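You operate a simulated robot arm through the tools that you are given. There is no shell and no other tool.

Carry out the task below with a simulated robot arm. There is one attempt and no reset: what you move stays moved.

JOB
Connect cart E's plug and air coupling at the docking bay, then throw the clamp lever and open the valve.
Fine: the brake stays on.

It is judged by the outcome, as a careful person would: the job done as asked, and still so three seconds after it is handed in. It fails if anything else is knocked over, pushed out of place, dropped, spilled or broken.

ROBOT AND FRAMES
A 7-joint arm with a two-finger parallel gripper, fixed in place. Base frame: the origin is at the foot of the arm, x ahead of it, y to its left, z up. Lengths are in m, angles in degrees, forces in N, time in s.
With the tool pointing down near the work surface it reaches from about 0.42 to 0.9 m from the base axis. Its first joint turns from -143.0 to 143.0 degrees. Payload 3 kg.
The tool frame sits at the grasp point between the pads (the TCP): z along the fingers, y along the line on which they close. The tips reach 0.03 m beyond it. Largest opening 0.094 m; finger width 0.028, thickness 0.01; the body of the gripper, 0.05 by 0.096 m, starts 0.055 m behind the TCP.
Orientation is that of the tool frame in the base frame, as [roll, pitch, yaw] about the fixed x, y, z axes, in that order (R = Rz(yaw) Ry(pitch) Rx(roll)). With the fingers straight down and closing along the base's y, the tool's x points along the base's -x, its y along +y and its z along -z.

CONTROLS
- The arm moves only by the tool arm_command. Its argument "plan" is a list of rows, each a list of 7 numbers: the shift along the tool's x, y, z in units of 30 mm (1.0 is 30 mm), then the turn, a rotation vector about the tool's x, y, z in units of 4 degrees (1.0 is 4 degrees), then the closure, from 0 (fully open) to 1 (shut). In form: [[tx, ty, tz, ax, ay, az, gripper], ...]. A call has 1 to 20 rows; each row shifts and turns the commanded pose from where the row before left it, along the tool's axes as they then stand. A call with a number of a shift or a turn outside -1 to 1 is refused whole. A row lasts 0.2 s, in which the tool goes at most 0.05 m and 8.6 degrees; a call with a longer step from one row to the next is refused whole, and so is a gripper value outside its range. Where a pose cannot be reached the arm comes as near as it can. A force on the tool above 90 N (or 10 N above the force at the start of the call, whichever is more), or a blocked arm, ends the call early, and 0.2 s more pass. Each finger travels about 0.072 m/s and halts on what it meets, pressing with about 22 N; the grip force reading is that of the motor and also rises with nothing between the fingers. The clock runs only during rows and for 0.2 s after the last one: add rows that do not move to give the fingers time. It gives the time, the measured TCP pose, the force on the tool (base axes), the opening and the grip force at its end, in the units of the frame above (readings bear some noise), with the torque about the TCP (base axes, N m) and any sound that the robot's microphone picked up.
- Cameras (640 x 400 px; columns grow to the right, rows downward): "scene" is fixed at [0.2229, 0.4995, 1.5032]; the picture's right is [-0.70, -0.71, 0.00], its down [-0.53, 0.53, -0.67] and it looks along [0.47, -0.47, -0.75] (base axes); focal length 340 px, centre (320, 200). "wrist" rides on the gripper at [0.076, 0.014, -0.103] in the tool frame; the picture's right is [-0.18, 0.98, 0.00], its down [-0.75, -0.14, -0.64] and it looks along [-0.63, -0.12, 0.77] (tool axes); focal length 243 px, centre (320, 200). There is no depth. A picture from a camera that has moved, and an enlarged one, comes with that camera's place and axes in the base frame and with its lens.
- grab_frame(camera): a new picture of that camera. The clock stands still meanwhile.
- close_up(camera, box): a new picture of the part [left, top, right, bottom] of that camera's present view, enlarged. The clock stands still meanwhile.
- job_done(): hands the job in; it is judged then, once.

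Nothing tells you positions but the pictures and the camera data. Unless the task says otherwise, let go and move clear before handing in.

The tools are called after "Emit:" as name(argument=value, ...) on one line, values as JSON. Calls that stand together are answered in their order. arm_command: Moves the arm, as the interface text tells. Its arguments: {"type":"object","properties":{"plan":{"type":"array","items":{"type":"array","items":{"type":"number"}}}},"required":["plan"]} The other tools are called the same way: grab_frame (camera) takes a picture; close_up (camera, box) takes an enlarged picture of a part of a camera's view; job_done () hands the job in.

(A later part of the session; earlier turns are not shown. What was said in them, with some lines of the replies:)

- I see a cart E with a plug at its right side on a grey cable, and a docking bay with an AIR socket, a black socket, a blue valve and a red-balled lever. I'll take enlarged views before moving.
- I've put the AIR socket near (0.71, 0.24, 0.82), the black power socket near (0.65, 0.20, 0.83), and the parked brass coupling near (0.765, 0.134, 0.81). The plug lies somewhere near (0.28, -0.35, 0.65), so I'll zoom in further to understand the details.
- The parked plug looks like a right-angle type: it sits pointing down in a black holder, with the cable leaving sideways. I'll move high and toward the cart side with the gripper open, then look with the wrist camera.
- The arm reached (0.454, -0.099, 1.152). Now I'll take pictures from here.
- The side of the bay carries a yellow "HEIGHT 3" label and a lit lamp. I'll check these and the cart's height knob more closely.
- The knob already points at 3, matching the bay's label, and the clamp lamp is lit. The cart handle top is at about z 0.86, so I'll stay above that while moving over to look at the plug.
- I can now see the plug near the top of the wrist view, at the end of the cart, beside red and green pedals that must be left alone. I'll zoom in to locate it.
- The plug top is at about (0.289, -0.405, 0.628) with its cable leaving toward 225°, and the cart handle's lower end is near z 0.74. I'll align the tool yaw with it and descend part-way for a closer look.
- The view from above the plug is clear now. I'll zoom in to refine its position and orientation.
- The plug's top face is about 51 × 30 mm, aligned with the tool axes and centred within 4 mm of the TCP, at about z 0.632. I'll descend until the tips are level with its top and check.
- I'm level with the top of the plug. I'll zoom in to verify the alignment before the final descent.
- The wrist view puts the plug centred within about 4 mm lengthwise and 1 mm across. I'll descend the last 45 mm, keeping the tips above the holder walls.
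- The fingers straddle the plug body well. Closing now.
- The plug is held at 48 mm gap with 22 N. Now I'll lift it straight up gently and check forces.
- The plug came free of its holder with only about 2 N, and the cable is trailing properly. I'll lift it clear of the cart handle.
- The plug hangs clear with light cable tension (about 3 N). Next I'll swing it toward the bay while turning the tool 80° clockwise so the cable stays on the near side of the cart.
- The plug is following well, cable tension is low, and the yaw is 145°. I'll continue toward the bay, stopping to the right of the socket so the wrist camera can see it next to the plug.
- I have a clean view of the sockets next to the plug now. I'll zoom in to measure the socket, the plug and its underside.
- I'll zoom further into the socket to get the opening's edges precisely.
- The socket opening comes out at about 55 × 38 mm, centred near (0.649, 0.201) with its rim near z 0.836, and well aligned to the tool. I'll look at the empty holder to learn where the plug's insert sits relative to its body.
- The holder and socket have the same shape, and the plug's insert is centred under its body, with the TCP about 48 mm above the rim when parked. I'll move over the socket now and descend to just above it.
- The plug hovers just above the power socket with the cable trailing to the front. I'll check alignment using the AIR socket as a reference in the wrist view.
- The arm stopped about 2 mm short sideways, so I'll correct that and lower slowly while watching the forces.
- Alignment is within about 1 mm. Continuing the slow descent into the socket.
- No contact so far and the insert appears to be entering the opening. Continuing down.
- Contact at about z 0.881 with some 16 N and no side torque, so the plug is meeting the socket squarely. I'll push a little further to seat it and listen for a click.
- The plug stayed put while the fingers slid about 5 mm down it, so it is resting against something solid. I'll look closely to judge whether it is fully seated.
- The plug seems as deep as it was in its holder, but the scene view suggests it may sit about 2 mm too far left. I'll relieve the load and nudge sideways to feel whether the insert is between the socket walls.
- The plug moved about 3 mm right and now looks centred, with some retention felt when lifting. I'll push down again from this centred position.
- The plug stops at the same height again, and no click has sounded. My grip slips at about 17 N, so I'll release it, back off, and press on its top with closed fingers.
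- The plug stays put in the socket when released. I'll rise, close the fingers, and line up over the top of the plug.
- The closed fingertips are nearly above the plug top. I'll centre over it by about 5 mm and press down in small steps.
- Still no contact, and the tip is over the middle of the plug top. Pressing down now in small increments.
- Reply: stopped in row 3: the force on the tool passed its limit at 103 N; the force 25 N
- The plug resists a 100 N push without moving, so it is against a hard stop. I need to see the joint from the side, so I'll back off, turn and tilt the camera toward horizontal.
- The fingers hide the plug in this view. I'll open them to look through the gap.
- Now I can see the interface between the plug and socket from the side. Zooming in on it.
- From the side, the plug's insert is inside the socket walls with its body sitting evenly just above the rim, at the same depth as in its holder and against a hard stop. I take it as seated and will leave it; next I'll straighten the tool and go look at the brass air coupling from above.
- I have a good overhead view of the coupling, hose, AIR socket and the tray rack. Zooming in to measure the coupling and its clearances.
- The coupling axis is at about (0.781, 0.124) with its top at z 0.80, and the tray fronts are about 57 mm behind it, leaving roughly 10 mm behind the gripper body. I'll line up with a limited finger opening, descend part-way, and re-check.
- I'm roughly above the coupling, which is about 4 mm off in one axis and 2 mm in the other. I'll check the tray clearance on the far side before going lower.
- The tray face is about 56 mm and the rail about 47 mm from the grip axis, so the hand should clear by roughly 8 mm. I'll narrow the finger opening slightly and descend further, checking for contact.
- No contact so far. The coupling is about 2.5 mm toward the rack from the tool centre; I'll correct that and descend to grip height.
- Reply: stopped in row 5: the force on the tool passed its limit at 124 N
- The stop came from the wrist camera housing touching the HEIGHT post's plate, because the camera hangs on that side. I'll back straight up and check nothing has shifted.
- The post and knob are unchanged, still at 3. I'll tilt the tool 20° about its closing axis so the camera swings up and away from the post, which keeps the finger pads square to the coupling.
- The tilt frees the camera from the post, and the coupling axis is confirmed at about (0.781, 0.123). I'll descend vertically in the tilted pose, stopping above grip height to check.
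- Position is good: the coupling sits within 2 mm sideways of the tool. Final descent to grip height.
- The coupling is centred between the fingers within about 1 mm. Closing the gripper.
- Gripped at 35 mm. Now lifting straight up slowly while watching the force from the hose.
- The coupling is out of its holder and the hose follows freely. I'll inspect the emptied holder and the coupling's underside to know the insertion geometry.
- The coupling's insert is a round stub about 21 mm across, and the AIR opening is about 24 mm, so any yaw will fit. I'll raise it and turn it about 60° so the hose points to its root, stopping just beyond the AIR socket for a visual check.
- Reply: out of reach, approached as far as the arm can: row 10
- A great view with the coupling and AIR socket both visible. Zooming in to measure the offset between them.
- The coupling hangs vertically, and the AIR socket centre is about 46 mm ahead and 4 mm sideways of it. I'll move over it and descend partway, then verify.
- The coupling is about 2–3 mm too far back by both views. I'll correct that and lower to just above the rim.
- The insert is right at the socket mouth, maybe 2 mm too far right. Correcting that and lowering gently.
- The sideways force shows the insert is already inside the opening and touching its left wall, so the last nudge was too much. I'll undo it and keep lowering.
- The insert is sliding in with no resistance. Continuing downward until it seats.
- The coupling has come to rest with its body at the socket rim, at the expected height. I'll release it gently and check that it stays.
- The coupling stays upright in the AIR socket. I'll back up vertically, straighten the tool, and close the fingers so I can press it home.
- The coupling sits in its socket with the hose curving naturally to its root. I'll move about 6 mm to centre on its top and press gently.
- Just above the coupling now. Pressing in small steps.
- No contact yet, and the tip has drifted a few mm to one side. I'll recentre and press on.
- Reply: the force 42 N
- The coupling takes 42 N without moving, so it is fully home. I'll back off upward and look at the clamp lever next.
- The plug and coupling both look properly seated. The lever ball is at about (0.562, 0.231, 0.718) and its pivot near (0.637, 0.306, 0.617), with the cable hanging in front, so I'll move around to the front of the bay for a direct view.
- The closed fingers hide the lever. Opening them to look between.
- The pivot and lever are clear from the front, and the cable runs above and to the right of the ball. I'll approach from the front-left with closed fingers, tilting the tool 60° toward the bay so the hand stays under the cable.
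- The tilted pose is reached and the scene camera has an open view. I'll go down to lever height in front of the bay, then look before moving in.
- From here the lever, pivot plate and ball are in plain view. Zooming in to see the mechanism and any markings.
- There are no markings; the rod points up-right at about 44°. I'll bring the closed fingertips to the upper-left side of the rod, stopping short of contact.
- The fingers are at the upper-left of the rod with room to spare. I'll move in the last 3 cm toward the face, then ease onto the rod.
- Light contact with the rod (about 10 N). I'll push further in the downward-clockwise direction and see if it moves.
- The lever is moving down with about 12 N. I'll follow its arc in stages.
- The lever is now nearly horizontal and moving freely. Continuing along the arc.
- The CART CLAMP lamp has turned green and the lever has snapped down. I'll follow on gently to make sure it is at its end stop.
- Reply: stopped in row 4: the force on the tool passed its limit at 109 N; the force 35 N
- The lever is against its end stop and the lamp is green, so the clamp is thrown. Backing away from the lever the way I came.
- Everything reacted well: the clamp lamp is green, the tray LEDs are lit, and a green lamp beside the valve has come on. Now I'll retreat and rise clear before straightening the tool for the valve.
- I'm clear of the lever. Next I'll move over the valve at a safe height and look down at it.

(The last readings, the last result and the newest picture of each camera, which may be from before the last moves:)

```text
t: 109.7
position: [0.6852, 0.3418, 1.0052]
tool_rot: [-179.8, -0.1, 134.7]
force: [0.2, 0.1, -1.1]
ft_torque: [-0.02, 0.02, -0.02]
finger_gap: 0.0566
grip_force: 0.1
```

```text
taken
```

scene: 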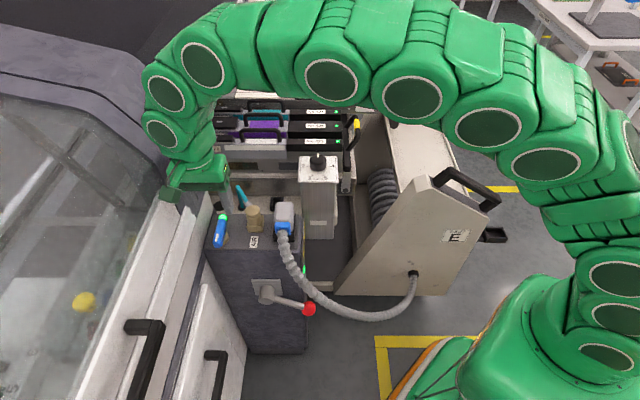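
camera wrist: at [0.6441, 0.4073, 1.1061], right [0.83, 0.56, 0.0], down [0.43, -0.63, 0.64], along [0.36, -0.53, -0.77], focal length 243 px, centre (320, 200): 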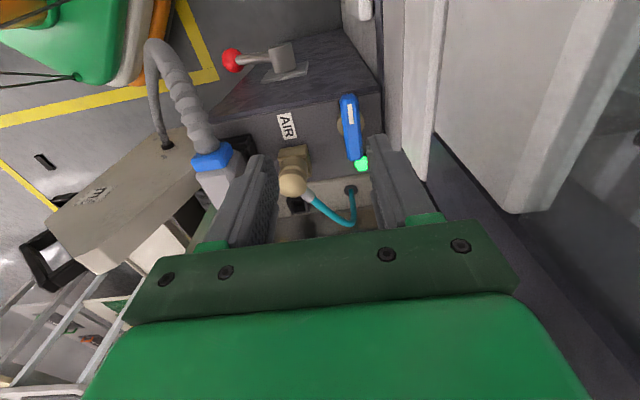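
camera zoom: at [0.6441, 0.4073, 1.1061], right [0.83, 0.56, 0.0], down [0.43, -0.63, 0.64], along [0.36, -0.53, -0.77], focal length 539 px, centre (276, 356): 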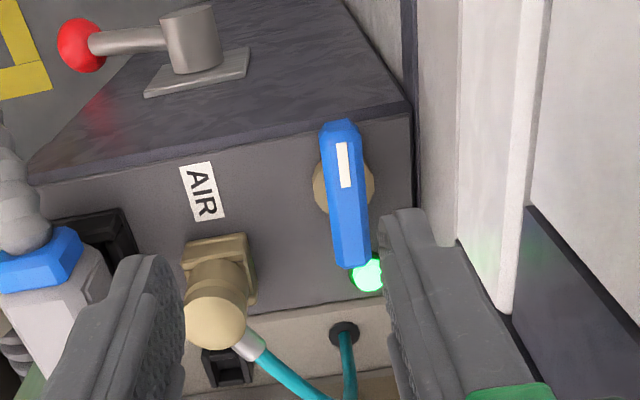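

The valve is a bar handle about 79 mm long, pivoted at its centre near u/v (−0.757, 0.291), with the machine wall only about 4–5 cm to its left. I'll turn the hand so its narrow side faces that wall and use closed fingers to push the handle's end around.

Emit:
arm_command(plan=[[0, -0.95, 0, 0, 0, 0, 1], [0, 0, 0, 0, 0, -1, 1], [0, 0, 0, 0, 0, -1, 1], [0, 0, 0, 0, 0, -1, 1], [0, 0, 0, 0, 0, -1, 1], [0, 0, 0, 0, 0, -1, 1], [0, 0, 0, 0, 0, -1, 1], [0, 0, 0, 0, 0, -1, 1], [0, 0, 0, 0, 0, -1, 1], [0, 0, 0, 0, 0, -1, 1], [0, 0, 0, 0, 0, -1, 1], [0, 0, 0, 0, 0, -1, 1], [0, 0, 0, 0, 0, -1, 1], [0, 0, 0, 0, 0, -1, 1], [0, 0, 0, 0, 0, -1, 1], [0, 0, 0, 0, 0, -1, 1], [0, 0, 0, 0, 0, -1, 1], [0, 0, 0, 0, 0, -1, 1], [0, 0, 0, 0, 0, -1, 1], [0, 0, 0, 0, 0, -1, 1]])

Emit:
arm_command(plan=[[0, 0, 0, 0, 0, -1, 1], [0, 0, 0, 0, 0, -1, 1], [0, 0, 0, 0, 0, -1, 1], [0, 0, 0, 0, 0, -0.57, 1], [0, 0, 0, 0, 0, 0, 1], [-0.36, -0.7, 0, 0, 0, 0, 1], [-0.36, -0.7, 0, 0, 0, 0, 1], [0, -0.7, 0, 0, 0, 0, 1], [0, 0, 0, 0, 0, 0, 1]])

Emit:
grab_frame(camera="wrist")

Emit:
close_up(camera="wrist", box=[220, 40, 420, 240])

Emit:
close_up(camera="scene", box=[180, 120, 300, 250])

```text
t: 113.9
position: [0.6646, 0.321, 1.0046]
tool_rot: [-180.0, -0.2, -149.2]
force: [0.5, -0.3, 0.7]
ft_torque: [0.01, 0.0, 0.0]
finger_gap: 0.0002
grip_force: 22.0
```

```text
t: 115.9
position: [0.7236, 0.2932, 1.0043]
tool_rot: [179.8, -0.3, -134.9]
force: [-0.1, -0.5, 0.2]
ft_torque: [-0.03, -0.02, 0.0]
finger_gap: 0.0
grip_force: 22.3
```

```text
taken
camera wrist: at [0.6619, 0.2515, 1.1068], right [-0.57, 0.82, 0.0], down [0.64, 0.43, 0.64], along [0.53, 0.36, -0.77], focal length 243 px, centre (320, 200)
```

wrist: 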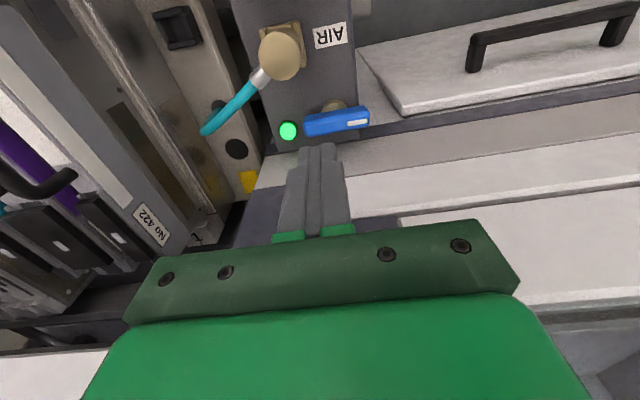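

```text
2.00 times, centred on (320, 140) of wrist
camera zoom: at [0.6619, 0.2515, 1.1068], right [-0.57, 0.82, 0.0], down [0.64, 0.43, 0.64], along [0.53, 0.36, -0.77], focal length 485 px, centre (320, 320)
```

zoom: 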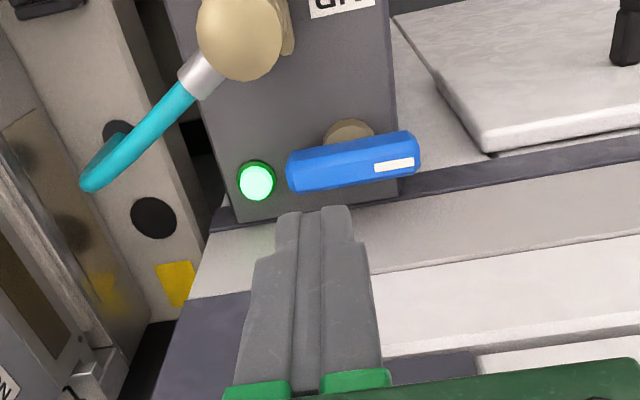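

```text
3.08 times, centred on (240, 185) of scene
camera zoom: at [0.2229, 0.4995, 1.5032], right [-0.7, -0.71, 0.0], down [-0.53, 0.53, -0.67], along [0.47, -0.47, -0.75], focal length 1047 px, centre (566, 246)
```

zoom: 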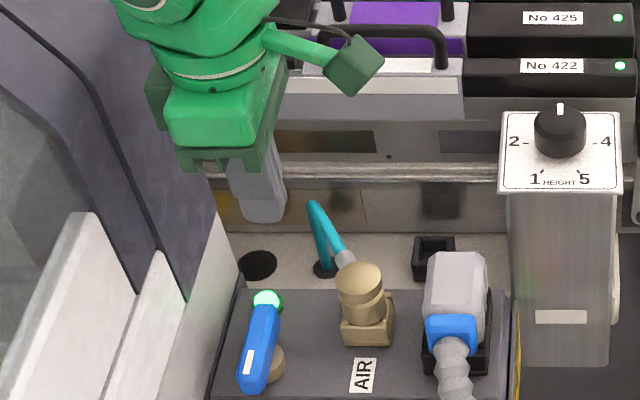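

The tool is about 32 mm right of the valve centre, which is just right for pushing its back end. I'll descend beside the handle.

Emit:
arm_command(plan=[[0, -0.12, 0.5, 0, 0, 0, 1], [0, 0, 0.8, 0, 0, 0, 1], [0, 0, 0.8, 0, 0, 0, 1], [0, 0, 0.8, 0, 0, 0, 1], [0, 0, 0.8, 0, 0, 0, 1], [0, 0, 0.7, 0, 0, 0, 1], [0, 0, 0, 0, 0, 0, 1]])

Emit:
close_up(camera="wrist", box=[220, 40, 420, 240])

Emit:
close_up(camera="scene", box=[190, 150, 290, 250])

```text
t: 117.5
position: [0.7271, 0.2905, 0.8717]
tool_rot: [180.0, -0.2, -135.0]
force: [-0.2, -0.9, 0.2]
ft_torque: [-0.03, 0.0, -0.01]
finger_gap: 0.0
grip_force: 21.8
```

```text
2.00 times, centred on (320, 140) of wrist
camera zoom: at [0.6651, 0.2473, 0.9751], right [-0.56, 0.83, 0.0], down [0.63, 0.43, 0.64], along [0.53, 0.36, -0.77], focal length 485 px, centre (320, 320)
```

zoom: 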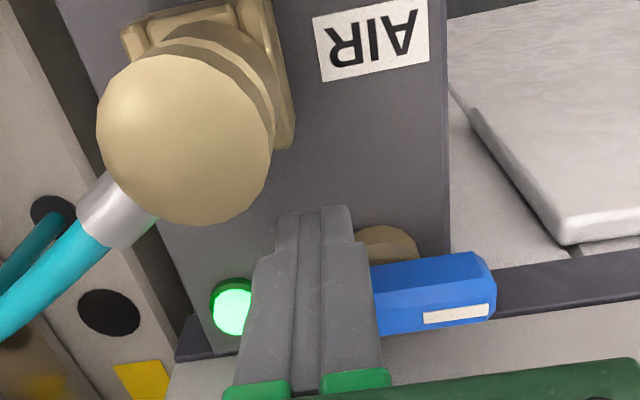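

```text
4.00 times, centred on (240, 200) of scene
camera zoom: at [0.2229, 0.4995, 1.5032], right [-0.7, -0.71, 0.0], down [-0.53, 0.53, -0.67], along [0.47, -0.47, -0.75], focal length 1361 px, centre (640, 200)
```

zoom: 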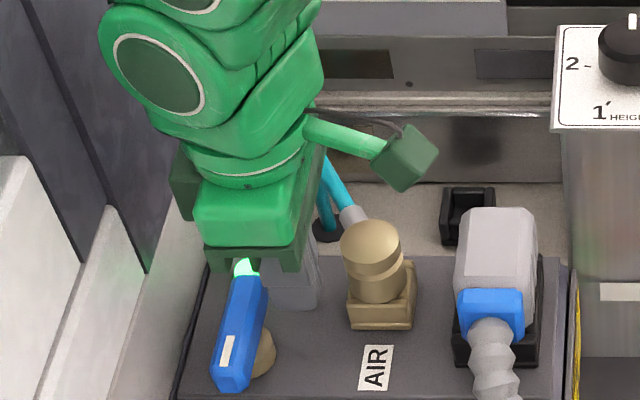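

The fingers are beside the handle's back half at the right height. I'll lower the last 2 cm and push lightly toward the wall to see if it turns that way.

Emit:
arm_command(plan=[[0, 0, 0.37, 0, 0, 0, 1], [0, 0, 0.35, 0, 0, 0, 1], [0, 0, 0, 0, 0, 0, 1], [-0.2, -0.06, 0, 0, 0, 0, 1], [-0.233, -0.11, 0, 0, 0, 0, 1], [0, 0, 0, 0, 0, 0, 1]])

Emit:
close_up(camera="wrist", box=[220, 40, 420, 240])

Emit:
close_up(camera="scene", box=[190, 180, 270, 250])

```text
t: 118.9
position: [0.7403, 0.2947, 0.8483]
tool_rot: [179.9, -0.2, -135.0]
force: [-1.6, -3.2, -1.5]
ft_torque: [-0.02, 0.02, 0.03]
finger_gap: 0.0
grip_force: 22.3
```

```text
2.00 times, centred on (320, 140) of wrist
camera zoom: at [0.6782, 0.252, 0.952], right [-0.56, 0.83, 0.0], down [0.64, 0.43, 0.64], along [0.53, 0.36, -0.77], focal length 485 px, centre (320, 320)
```

zoom: 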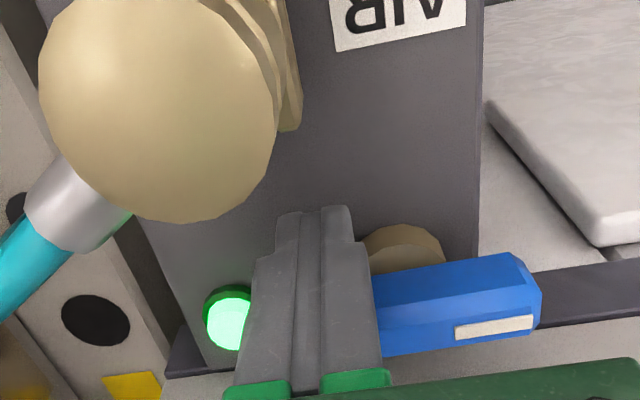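

```text
5.71 times, centred on (230, 215) of scene
camera zoom: at [0.2229, 0.4995, 1.5032], right [-0.7, -0.71, 0.0], down [-0.53, 0.53, -0.67], along [0.47, -0.47, -0.75], focal length 1944 px, centre (834, 114)
```

zoom: 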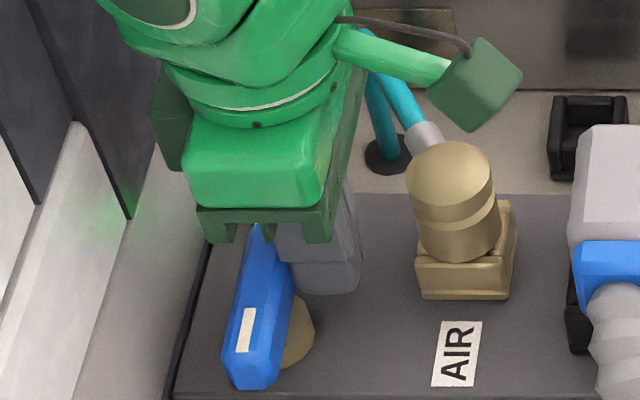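

Contact is just beginning (about 4 N). Continuing the push along the arc.

Emit:
arm_command(plan=[[-0.223, -0.14, 0, 0, 0, 0, 1], [-0.128, -0.04, 0, 0, 0, 0, 1], [0, 0, 0, 0, 0, 0, 1]])

Emit:
close_up(camera="wrist", box=[220, 40, 420, 240])

Emit:
close_up(camera="scene", box=[190, 180, 270, 250])

```text
t: 119.7
position: [0.7524, 0.2993, 0.85]
tool_rot: [179.9, 0.0, -135.1]
force: [-0.6, -0.6, -0.1]
ft_torque: [0.03, -0.01, 0.01]
finger_gap: 0.0
grip_force: 21.7
```

```text
2.00 times, centred on (320, 140) of wrist
camera zoom: at [0.69, 0.2574, 0.9525], right [-0.56, 0.83, 0.0], down [0.63, 0.43, 0.64], along [0.53, 0.36, -0.77], focal length 485 px, centre (320, 320)
```

zoom: 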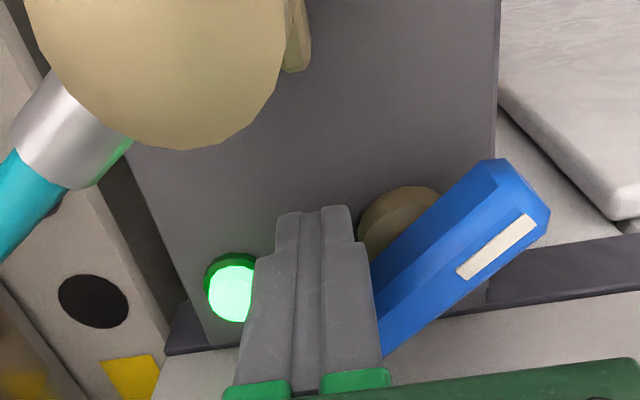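

```text
5.71 times, centred on (230, 215) of scene
camera zoom: at [0.2229, 0.4995, 1.5032], right [-0.7, -0.71, 0.0], down [-0.53, 0.53, -0.67], along [0.47, -0.47, -0.75], focal length 1944 px, centre (834, 114)
```

zoom: 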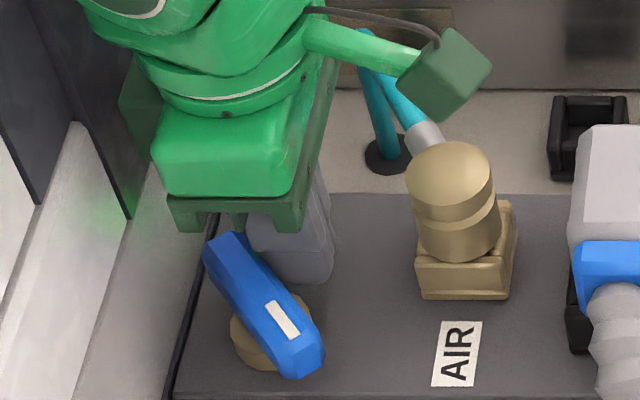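

The handle turns freely counter-clockwise, already about 35°. Continuing to push it round.

Emit:
arm_command(plan=[[-0.13, -0.037, 0, 0, 0, 0, 1], [-0.135, -0.01, 0, 0, 0, 0, 1], [-0.135, 0, 0, 0, 0, 0, 1], [-0.13, 0.03, 0, 0, 0, 0, 1], [-0.13, 0.033, 0, 0, 0, 0, 1], [0, 0, 0, 0, 0, 0, 1]])

Emit:
close_up(camera="wrist", box=[220, 40, 420, 240])

Emit:
close_up(camera="scene", box=[190, 180, 270, 250])

```text
t: 121.1
position: [0.7576, 0.303, 0.852]
tool_rot: [179.6, -0.8, -135.2]
force: [0.5, 0.1, 0.3]
ft_torque: [0.02, 0.01, -0.03]
finger_gap: 0.0
grip_force: 21.6
```

```text
2.00 times, centred on (320, 140) of wrist
camera zoom: at [0.6963, 0.2622, 0.9542], right [-0.56, 0.83, 0.0], down [0.64, 0.43, 0.63], along [0.52, 0.35, -0.78], focal length 485 px, centre (320, 320)
```

zoom: 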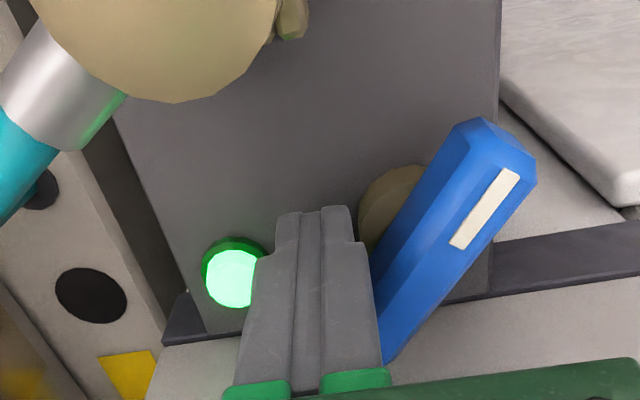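

```text
5.71 times, centred on (230, 215) of scene
camera zoom: at [0.2229, 0.4995, 1.5032], right [-0.7, -0.71, 0.0], down [-0.53, 0.53, -0.67], along [0.47, -0.47, -0.75], focal length 1944 px, centre (834, 114)
```

zoom: 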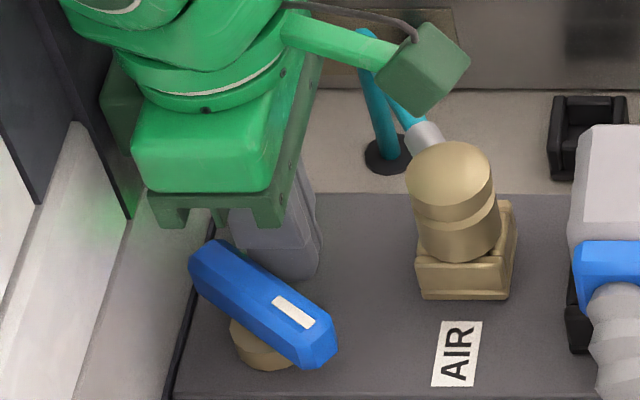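

The handle is past about 50°, but the arm fell roughly 1 cm short of the commanded spot, likely because an upper link is nearing the machine hood. I'll back off to the right and finish by pushing the other end from the front.

Emit:
arm_command(plan=[[0.4, 0, 0, 0, 0, 0, 1], [0.5, 0, 0, 0, 0, 0, 1], [0, 0, 0, 0, 0, 0, 1]])

Emit:
grab_frame(camera="scene")

Emit:
close_up(camera="wrist", box=[220, 40, 420, 240])

```text
t: 121.9
position: [0.7467, 0.295, 0.851]
tool_rot: [179.9, 0.1, -134.8]
force: [-0.7, 0.3, 0.1]
ft_torque: [0.04, -0.01, 0.02]
finger_gap: 0.0
grip_force: 21.8
```

```text
taken
```

scene: 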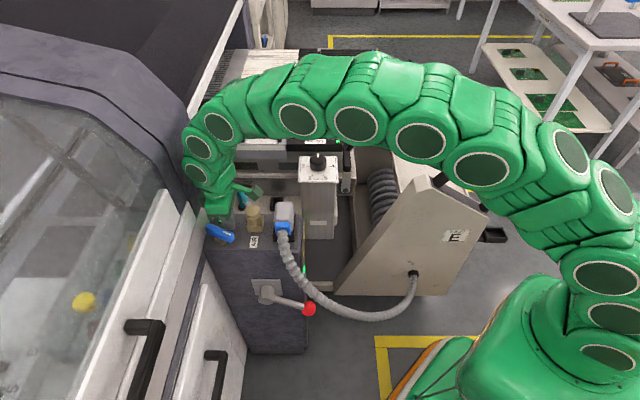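

```text
2.00 times, centred on (320, 140) of wrist
camera zoom: at [0.6831, 0.2519, 0.9534], right [-0.57, 0.82, 0.0], down [0.63, 0.43, 0.64], along [0.53, 0.36, -0.77], focal length 485 px, centre (320, 320)
```

zoom: 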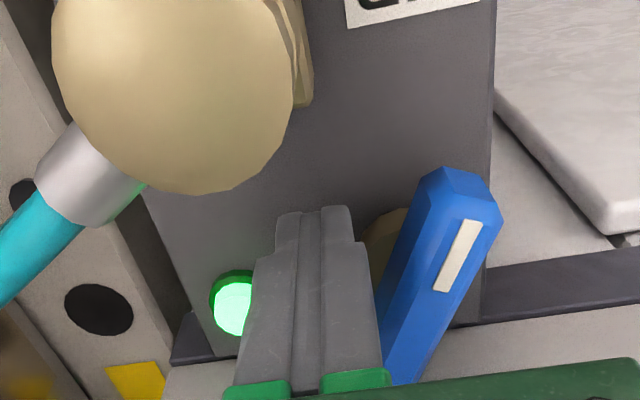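

The handle is now well past halfway. I'll rise to get a clear look at its angle.

Emit:
arm_command(plan=[[0.3, 0, -0.6, 0, 0, 0, 1], [0.3, 0, -0.8, 0, 0, 0, 1], [0, 0, -0.8, 0, 0, 0, 1], [0, 0.5, -0.8, 0, 0, 0, 1], [0, 0.5, 0, 0, 0, 0, 1], [0, 0, 0, 0, 0, 0, 1]])

Emit:
close_up(camera="wrist", box=[220, 40, 420, 240])

Emit:
close_up(camera="scene", box=[190, 180, 290, 260])

```text
t: 123.3
position: [0.7103, 0.3042, 0.9401]
tool_rot: [179.9, -0.2, -135.0]
force: [0.2, 0.7, 0.4]
ft_torque: [0.01, -0.02, 0.02]
finger_gap: 0.0
grip_force: 22.3
```

```text
2.00 times, centred on (320, 140) of wrist
camera zoom: at [0.6479, 0.2609, 1.0426], right [-0.56, 0.83, 0.0], down [0.64, 0.43, 0.64], along [0.53, 0.36, -0.77], focal length 485 px, centre (320, 320)
```

zoom: 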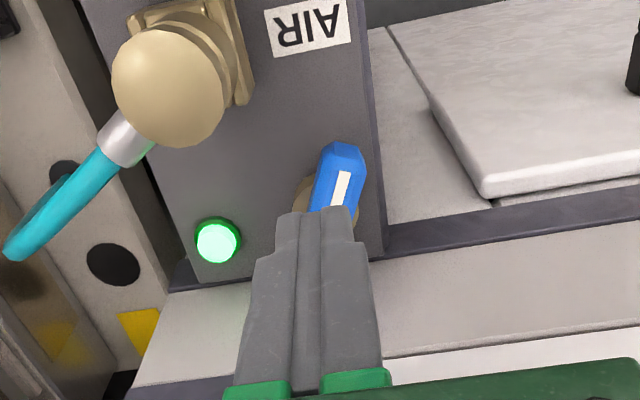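

```text
5.00 times, centred on (240, 220) of scene
camera zoom: at [0.2229, 0.4995, 1.5032], right [-0.7, -0.71, 0.0], down [-0.53, 0.53, -0.67], along [0.47, -0.47, -0.75], focal length 1701 px, centre (720, 100)
```

zoom: 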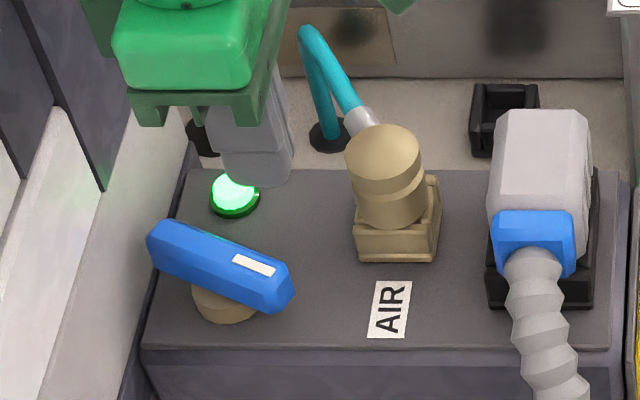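

The handle has turned about 64°, with its striped end swinging toward the AIR socket. I'll drop in front of that end and push it the remaining way.

Emit:
arm_command(plan=[[-0.36, 0.713, 0, 0, 0, 0, 1], [-0.36, 0.713, 0, 0, 0, 0, 1], [0, 0, 0, 0, 0, 0, 1], [0, 0, 0.8, 0, 0, 0, 1], [0, 0, 0.8, 0, 0, 0, 1], [0, 0, 0.8, 0, 0, 0, 1], [0, 0, 0.6, 0, 0, 0, 1], [0, 0, 0, 0, 0, 0, 1]])

Emit:
close_up(camera="wrist", box=[220, 40, 420, 240])

Emit:
close_up(camera="scene", box=[190, 180, 290, 260])

```text
t: 125.1
position: [0.6978, 0.3485, 0.8515]
tool_rot: [179.9, -0.2, -135.0]
force: [0.2, -0.3, 1.5]
ft_torque: [0.02, -0.01, -0.01]
finger_gap: 0.0
grip_force: 22.0
```

```text
2.00 times, centred on (320, 140) of wrist
camera zoom: at [0.6349, 0.3057, 0.9534], right [-0.57, 0.82, 0.0], down [0.63, 0.43, 0.64], along [0.53, 0.36, -0.77], focal length 485 px, centre (320, 320)
```

zoom: 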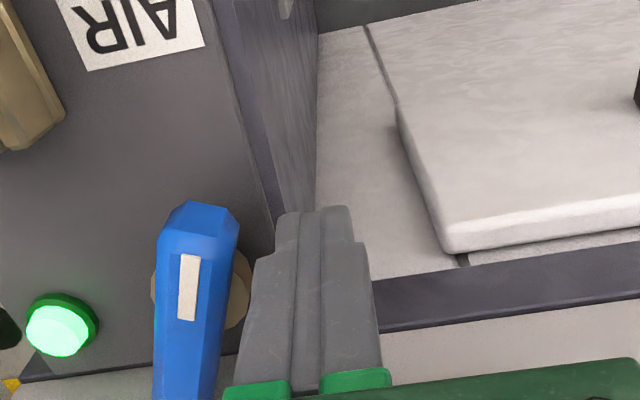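

```text
5.00 times, centred on (240, 220) of scene
camera zoom: at [0.2229, 0.4995, 1.5032], right [-0.7, -0.71, 0.0], down [-0.53, 0.53, -0.67], along [0.47, -0.47, -0.75], focal length 1701 px, centre (720, 100)
```

zoom: 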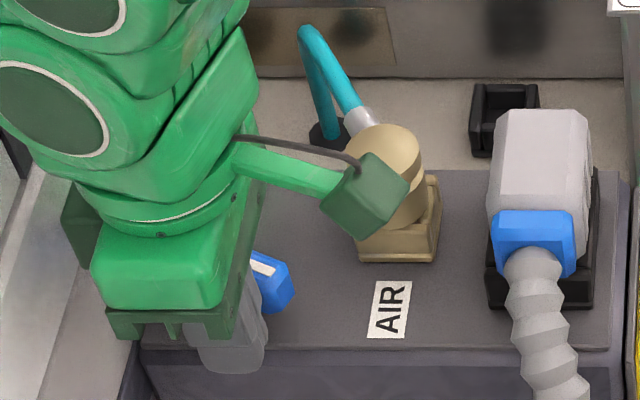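

The fingers are just in front of the handle's striped end. Pushing it rearward now.

Emit:
arm_command(plan=[[0.1, -0.2, 0, 0, 0, 0, 1], [0.1, -0.2, 0, 0, 0, 0, 1], [0.15, -0.17, 0, 0, 0, 0, 1], [0, 0, 0, 0, 0, 0, 1]])

Emit:
close_up(camera="wrist", box=[220, 40, 420, 240])

Emit:
close_up(camera="scene", box=[190, 180, 290, 260])

```text
t: 126.1
position: [0.701, 0.3281, 0.8494]
tool_rot: [179.9, -0.1, -135.0]
force: [-1.3, 0.1, -0.7]
ft_torque: [0.0, 0.02, -0.02]
finger_gap: 0.0001
grip_force: 22.5
```

```text
2.00 times, centred on (320, 140) of wrist
camera zoom: at [0.6387, 0.2861, 0.9524], right [-0.56, 0.83, 0.0], down [0.64, 0.43, 0.64], along [0.53, 0.36, -0.77], focal length 485 px, centre (320, 320)
```

zoom: 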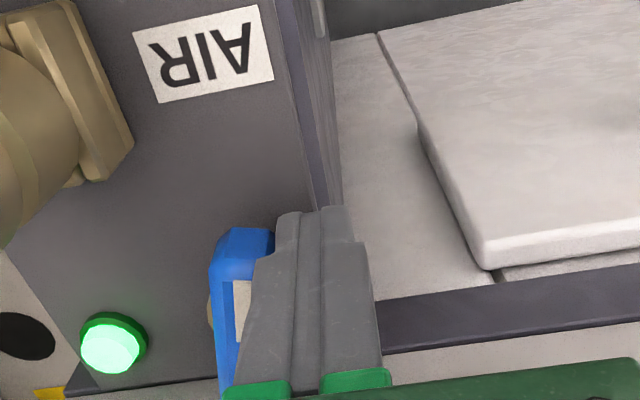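

```text
5.00 times, centred on (240, 220) of scene
camera zoom: at [0.2229, 0.4995, 1.5032], right [-0.7, -0.71, 0.0], down [-0.53, 0.53, -0.67], along [0.47, -0.47, -0.75], focal length 1701 px, centre (720, 100)
```

zoom: 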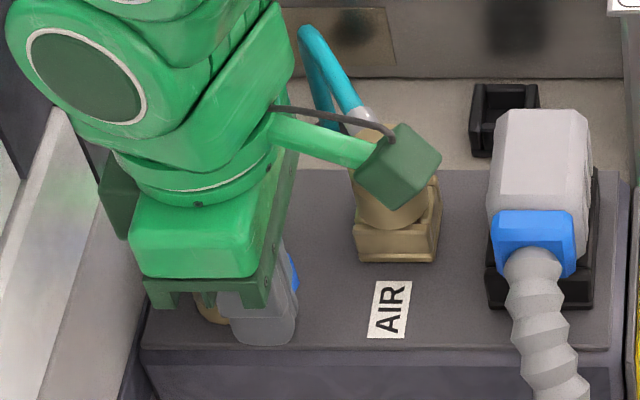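

It is still moving easily. Continuing until I feel the end stop.

Emit:
arm_command(plan=[[0.1, -0.12, 0, 0, 0, 0, 1], [0.1, -0.12, 0, 0, 0, 0, 1], [0, -0.06, 0, 0, 0, 0, 1], [0, 0, 0, 0, 0, 0, 1]])

Emit:
close_up(camera="wrist", box=[220, 40, 420, 240])

Emit:
close_up(camera="scene", box=[190, 180, 290, 260])

```text
t: 127.1
position: [0.7036, 0.3178, 0.8498]
tool_rot: [179.9, -0.2, -135.0]
force: [0.1, -0.1, -0.5]
ft_torque: [0.0, 0.02, -0.03]
finger_gap: 0.0
grip_force: 22.1
```

```text
2.00 times, centred on (320, 140) of wrist
camera zoom: at [0.6407, 0.2753, 0.9519], right [-0.57, 0.82, 0.0], down [0.63, 0.43, 0.64], along [0.53, 0.36, -0.77], focal length 485 px, centre (320, 320)
```

zoom: 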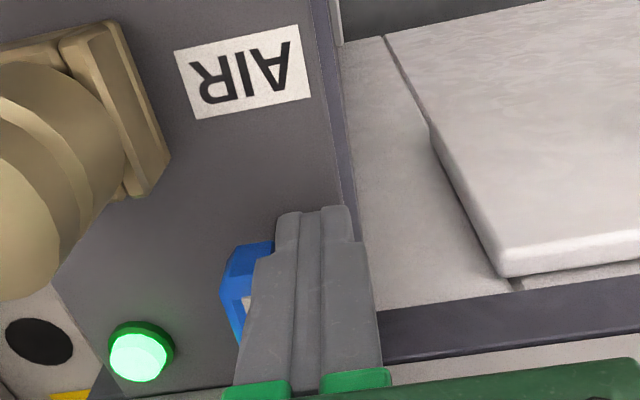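

```text
5.00 times, centred on (240, 220) of scene
camera zoom: at [0.2229, 0.4995, 1.5032], right [-0.7, -0.71, 0.0], down [-0.53, 0.53, -0.67], along [0.47, -0.47, -0.75], focal length 1701 px, centre (720, 100)
```

zoom: 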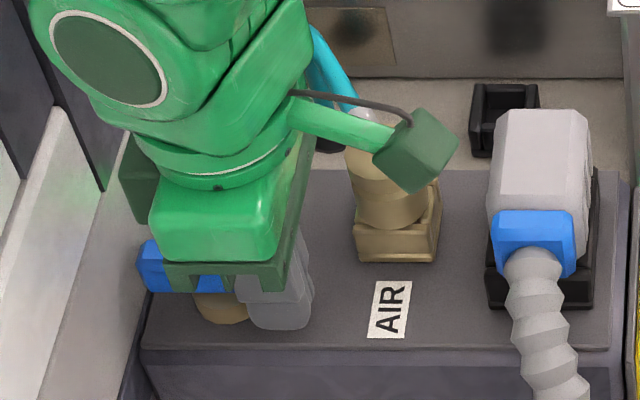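

The handle is now about square to where it began. I'll nudge slightly further to feel for the stop.

Emit:
arm_command(plan=[[0, -0.06, 0, 0, 0, 0, 1], [0, -0.06, 0, 0, 0, 0, 1], [0, 0, 0, 0, 0, 0, 1]])

Emit:
close_up(camera="scene", box=[190, 180, 290, 260])

```text
t: 127.9
position: [0.703, 0.3178, 0.8495]
tool_rot: [179.8, -0.5, -134.9]
force: [-49.9, 25.2, -1.2]
ft_torque: [0.26, 0.66, 0.35]
finger_gap: 0.0001
grip_force: 22.6
```

```text
5.00 times, centred on (240, 220) of scene
camera zoom: at [0.2229, 0.4995, 1.5032], right [-0.7, -0.71, 0.0], down [-0.53, 0.53, -0.67], along [0.47, -0.47, -0.75], focal length 1701 px, centre (720, 100)
```

zoom: 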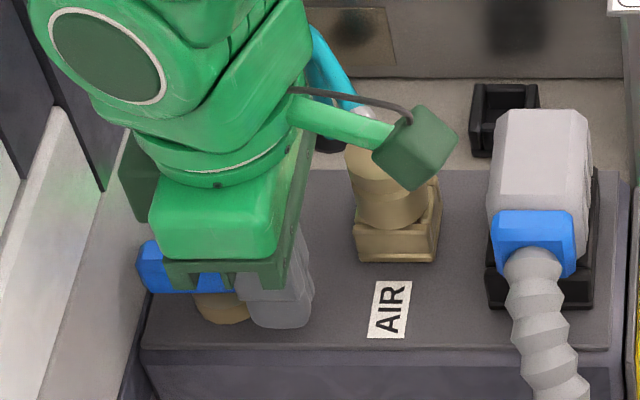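

A firm stop at 55 N: the valve is fully open at 90°. Backing off to the front and then rising clear.

Emit:
arm_command(plan=[[0, 0.2, 0, 0, 0, 0, 1], [0, 0.4, 0, 0, 0, 0, 1], [0, 0, -0.8, 0, 0, 0, 1], [0, 0, -1, 0, 0, 0, 1], [0, 0, -1, 0, 0, 0, 1], [0, 0, -1, 0, 0, 0, 1], [0, 0, -1, 0, 0, 0, 1], [0.3, 0, -1, 0, 0, 0, 1], [0, 0, 0, 0, 0, 0, 1]])

Emit:
grab_frame(camera="scene")

Emit:
close_up(camera="scene", box=[190, 180, 310, 260])

Emit:
close_up(camera="wrist", box=[200, 0, 440, 240])

```text
t: 129.9
position: [0.69, 0.3207, 1.0269]
tool_rot: [179.9, -0.2, -135.0]
force: [0.7, 0.1, -0.7]
ft_torque: [0.01, 0.04, 0.02]
finger_gap: 0.0001
grip_force: 21.8
```

```text
taken
```

scene: 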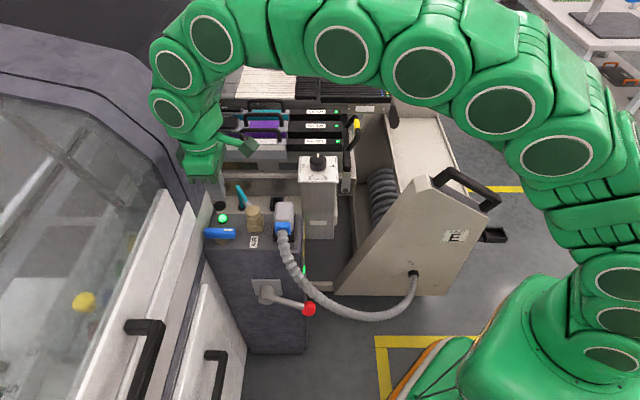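

```text
5.00 times, centred on (250, 220) of scene
camera zoom: at [0.2229, 0.4995, 1.5032], right [-0.7, -0.71, 0.0], down [-0.53, 0.53, -0.67], along [0.47, -0.47, -0.75], focal length 1701 px, centre (670, 100)
```

zoom: 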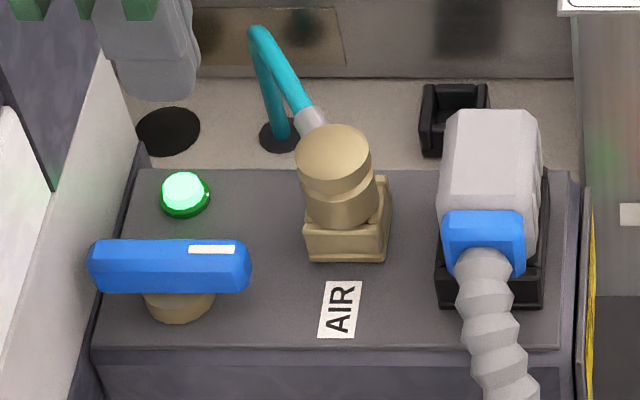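

```text
1.67 times, centred on (320, 120) of wrist
camera zoom: at [0.6278, 0.2775, 1.129], right [-0.57, 0.82, 0.0], down [0.63, 0.43, 0.64], along [0.53, 0.36, -0.77], focal length 404 px, centre (320, 333)
```

zoom: 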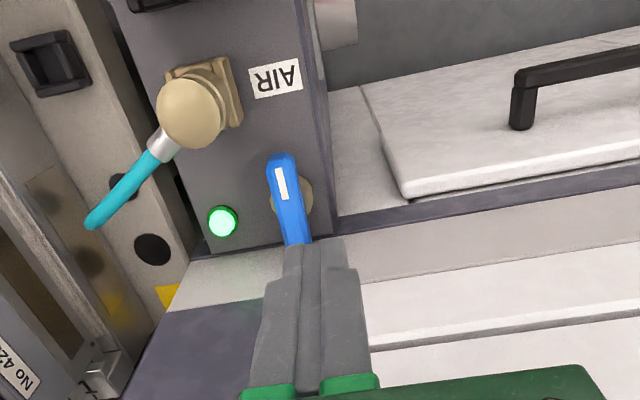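

The valve handle now lies across with its stripe toward AIR, and the green lamp stays lit. I'll move the arm well clear and do a final check of the whole scene.

Emit:
arm_command(plan=[[0.3, 0, -0.9, 0, 0, 0, 0.5], [0.5, 0, -0.8, 0, 0, 0, 0.5], [0.7, 0, -0.6, 0, 0, 0, 0.5], [0.9, 0, -0.3, 0, 0, 0, 0.5], [0.9, 0, -0.3, 0, 0, 0, 0.5], [0.9, 0.2, 0, 0, 0, 0, 0.5], [0.9, 0.2, 0, 0, 0, 0, 0.5], [0.9, 0.2, 0, 0, 0, 0, 0.5], [0.9, 0.2, 0, 0, 0, 0, 0.5], [0.9, 0.2, 0, 0, 0, 0, 0.5], [0, 0, 0, 0, 0, 0, 0.5]])

Emit:
grab_frame(camera="scene")

Emit:
grab_frame(camera="wrist")

Emit:
close_up(camera="scene", box=[190, 180, 330, 330])

Emit:
close_up(camera="scene", box=[190, 90, 370, 200])

```text
t: 132.3
position: [0.4986, 0.1784, 1.1116]
tool_rot: [179.9, -0.3, -135.0]
force: [-1.5, -0.4, -0.9]
ft_torque: [0.04, -0.02, -0.01]
finger_gap: 0.047
grip_force: 0.2
```

```text
taken
```

scene: 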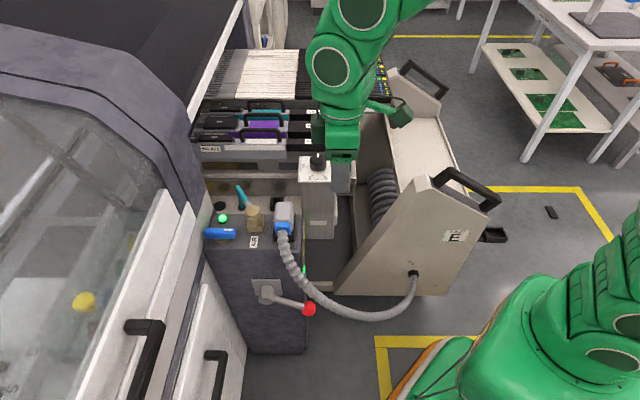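

```text
taken
camera wrist: at [0.437, 0.1349, 1.2154], right [-0.57, 0.82, 0.0], down [0.64, 0.43, 0.64], along [0.53, 0.36, -0.77], focal length 243 px, centre (320, 200)
```

wrist: 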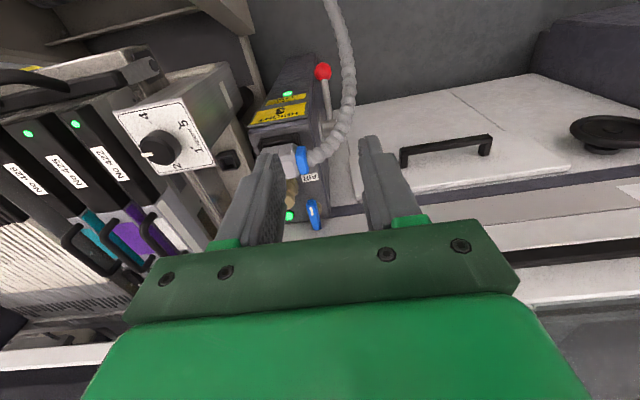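

```text
2.67 times, centred on (260, 255) of scene
camera zoom: at [0.2229, 0.4995, 1.5032], right [-0.7, -0.71, 0.0], down [-0.53, 0.53, -0.67], along [0.47, -0.47, -0.75], focal length 907 px, centre (480, 53)
```

zoom: 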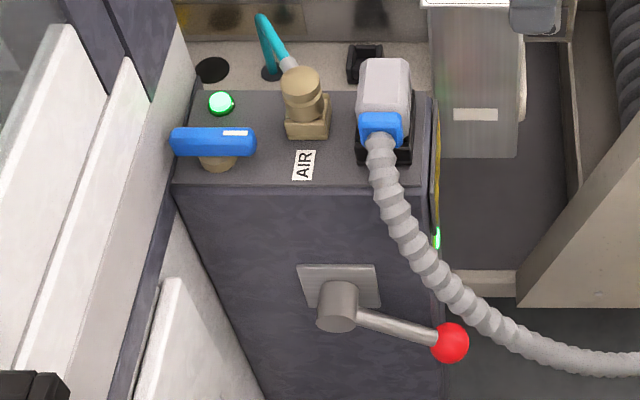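

```text
3.56 times, centred on (280, 145) of scene
camera zoom: at [0.2229, 0.4995, 1.5032], right [-0.7, -0.71, 0.0], down [-0.53, 0.53, -0.67], along [0.47, -0.47, -0.75], focal length 1209 px, centre (462, 396)
```

zoom: 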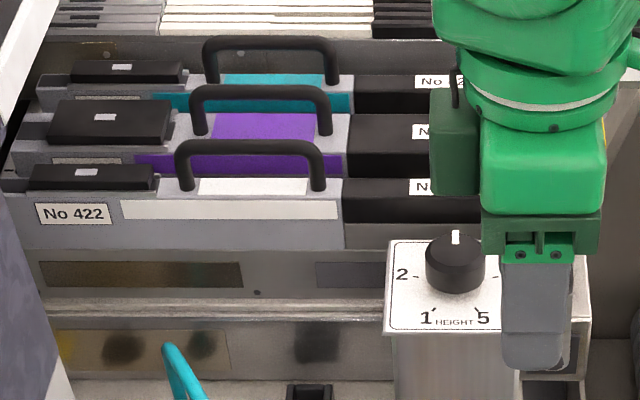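

Everything is as asked. The plug and air coupling are seated, the clamp lever is down with its lamp green, and the valve is open. The height knob is still at 3 and I never touched the brake. The gripper is empty and clear, so I'm handing in.

Emit:
job_done()

```text
The job is handed in.
```

The job is handed in. Cart E's plug and air coupling are connected at the docking bay, the clamp lever is thrown and the valve is open.

- **Plug:** It sits in the power socket with its cable leaving toward the front. It did not move under a push of about 100 N. The tray lights were brighter after the lever was thrown.
- **Air coupling:** It sits in the AIR socket and held firm under about 42 N. I turned it about 60° so the hose runs easily back to its root.
- **Clamp lever:** I pushed it down to its end stop, and the CART CLAMP lamp changed from amber to green.
- **Valve:** I turned the handle 90° counter-clockwise to its stop, so the stripe points toward AIR. The lamp beside the valve was green by then; it had lit after the lever was thrown.

Two contacts happened along the way:

- **HEIGHT post:** The wrist camera housing pressed on the post's plate at about 124 N while I was reaching for the coupling. The pictures afterwards show the post unmoved and the knob still at 3.
- **Machine hood:** An upper part of the arm may have brushed the hood while I was turning the valve. The force sensor showed nothing, so I can't be certain, and I backed off straight away.

I did not touch the brake. Nothing else looks disturbed in the final pictures, and the gripper is empty and clear of the bay.
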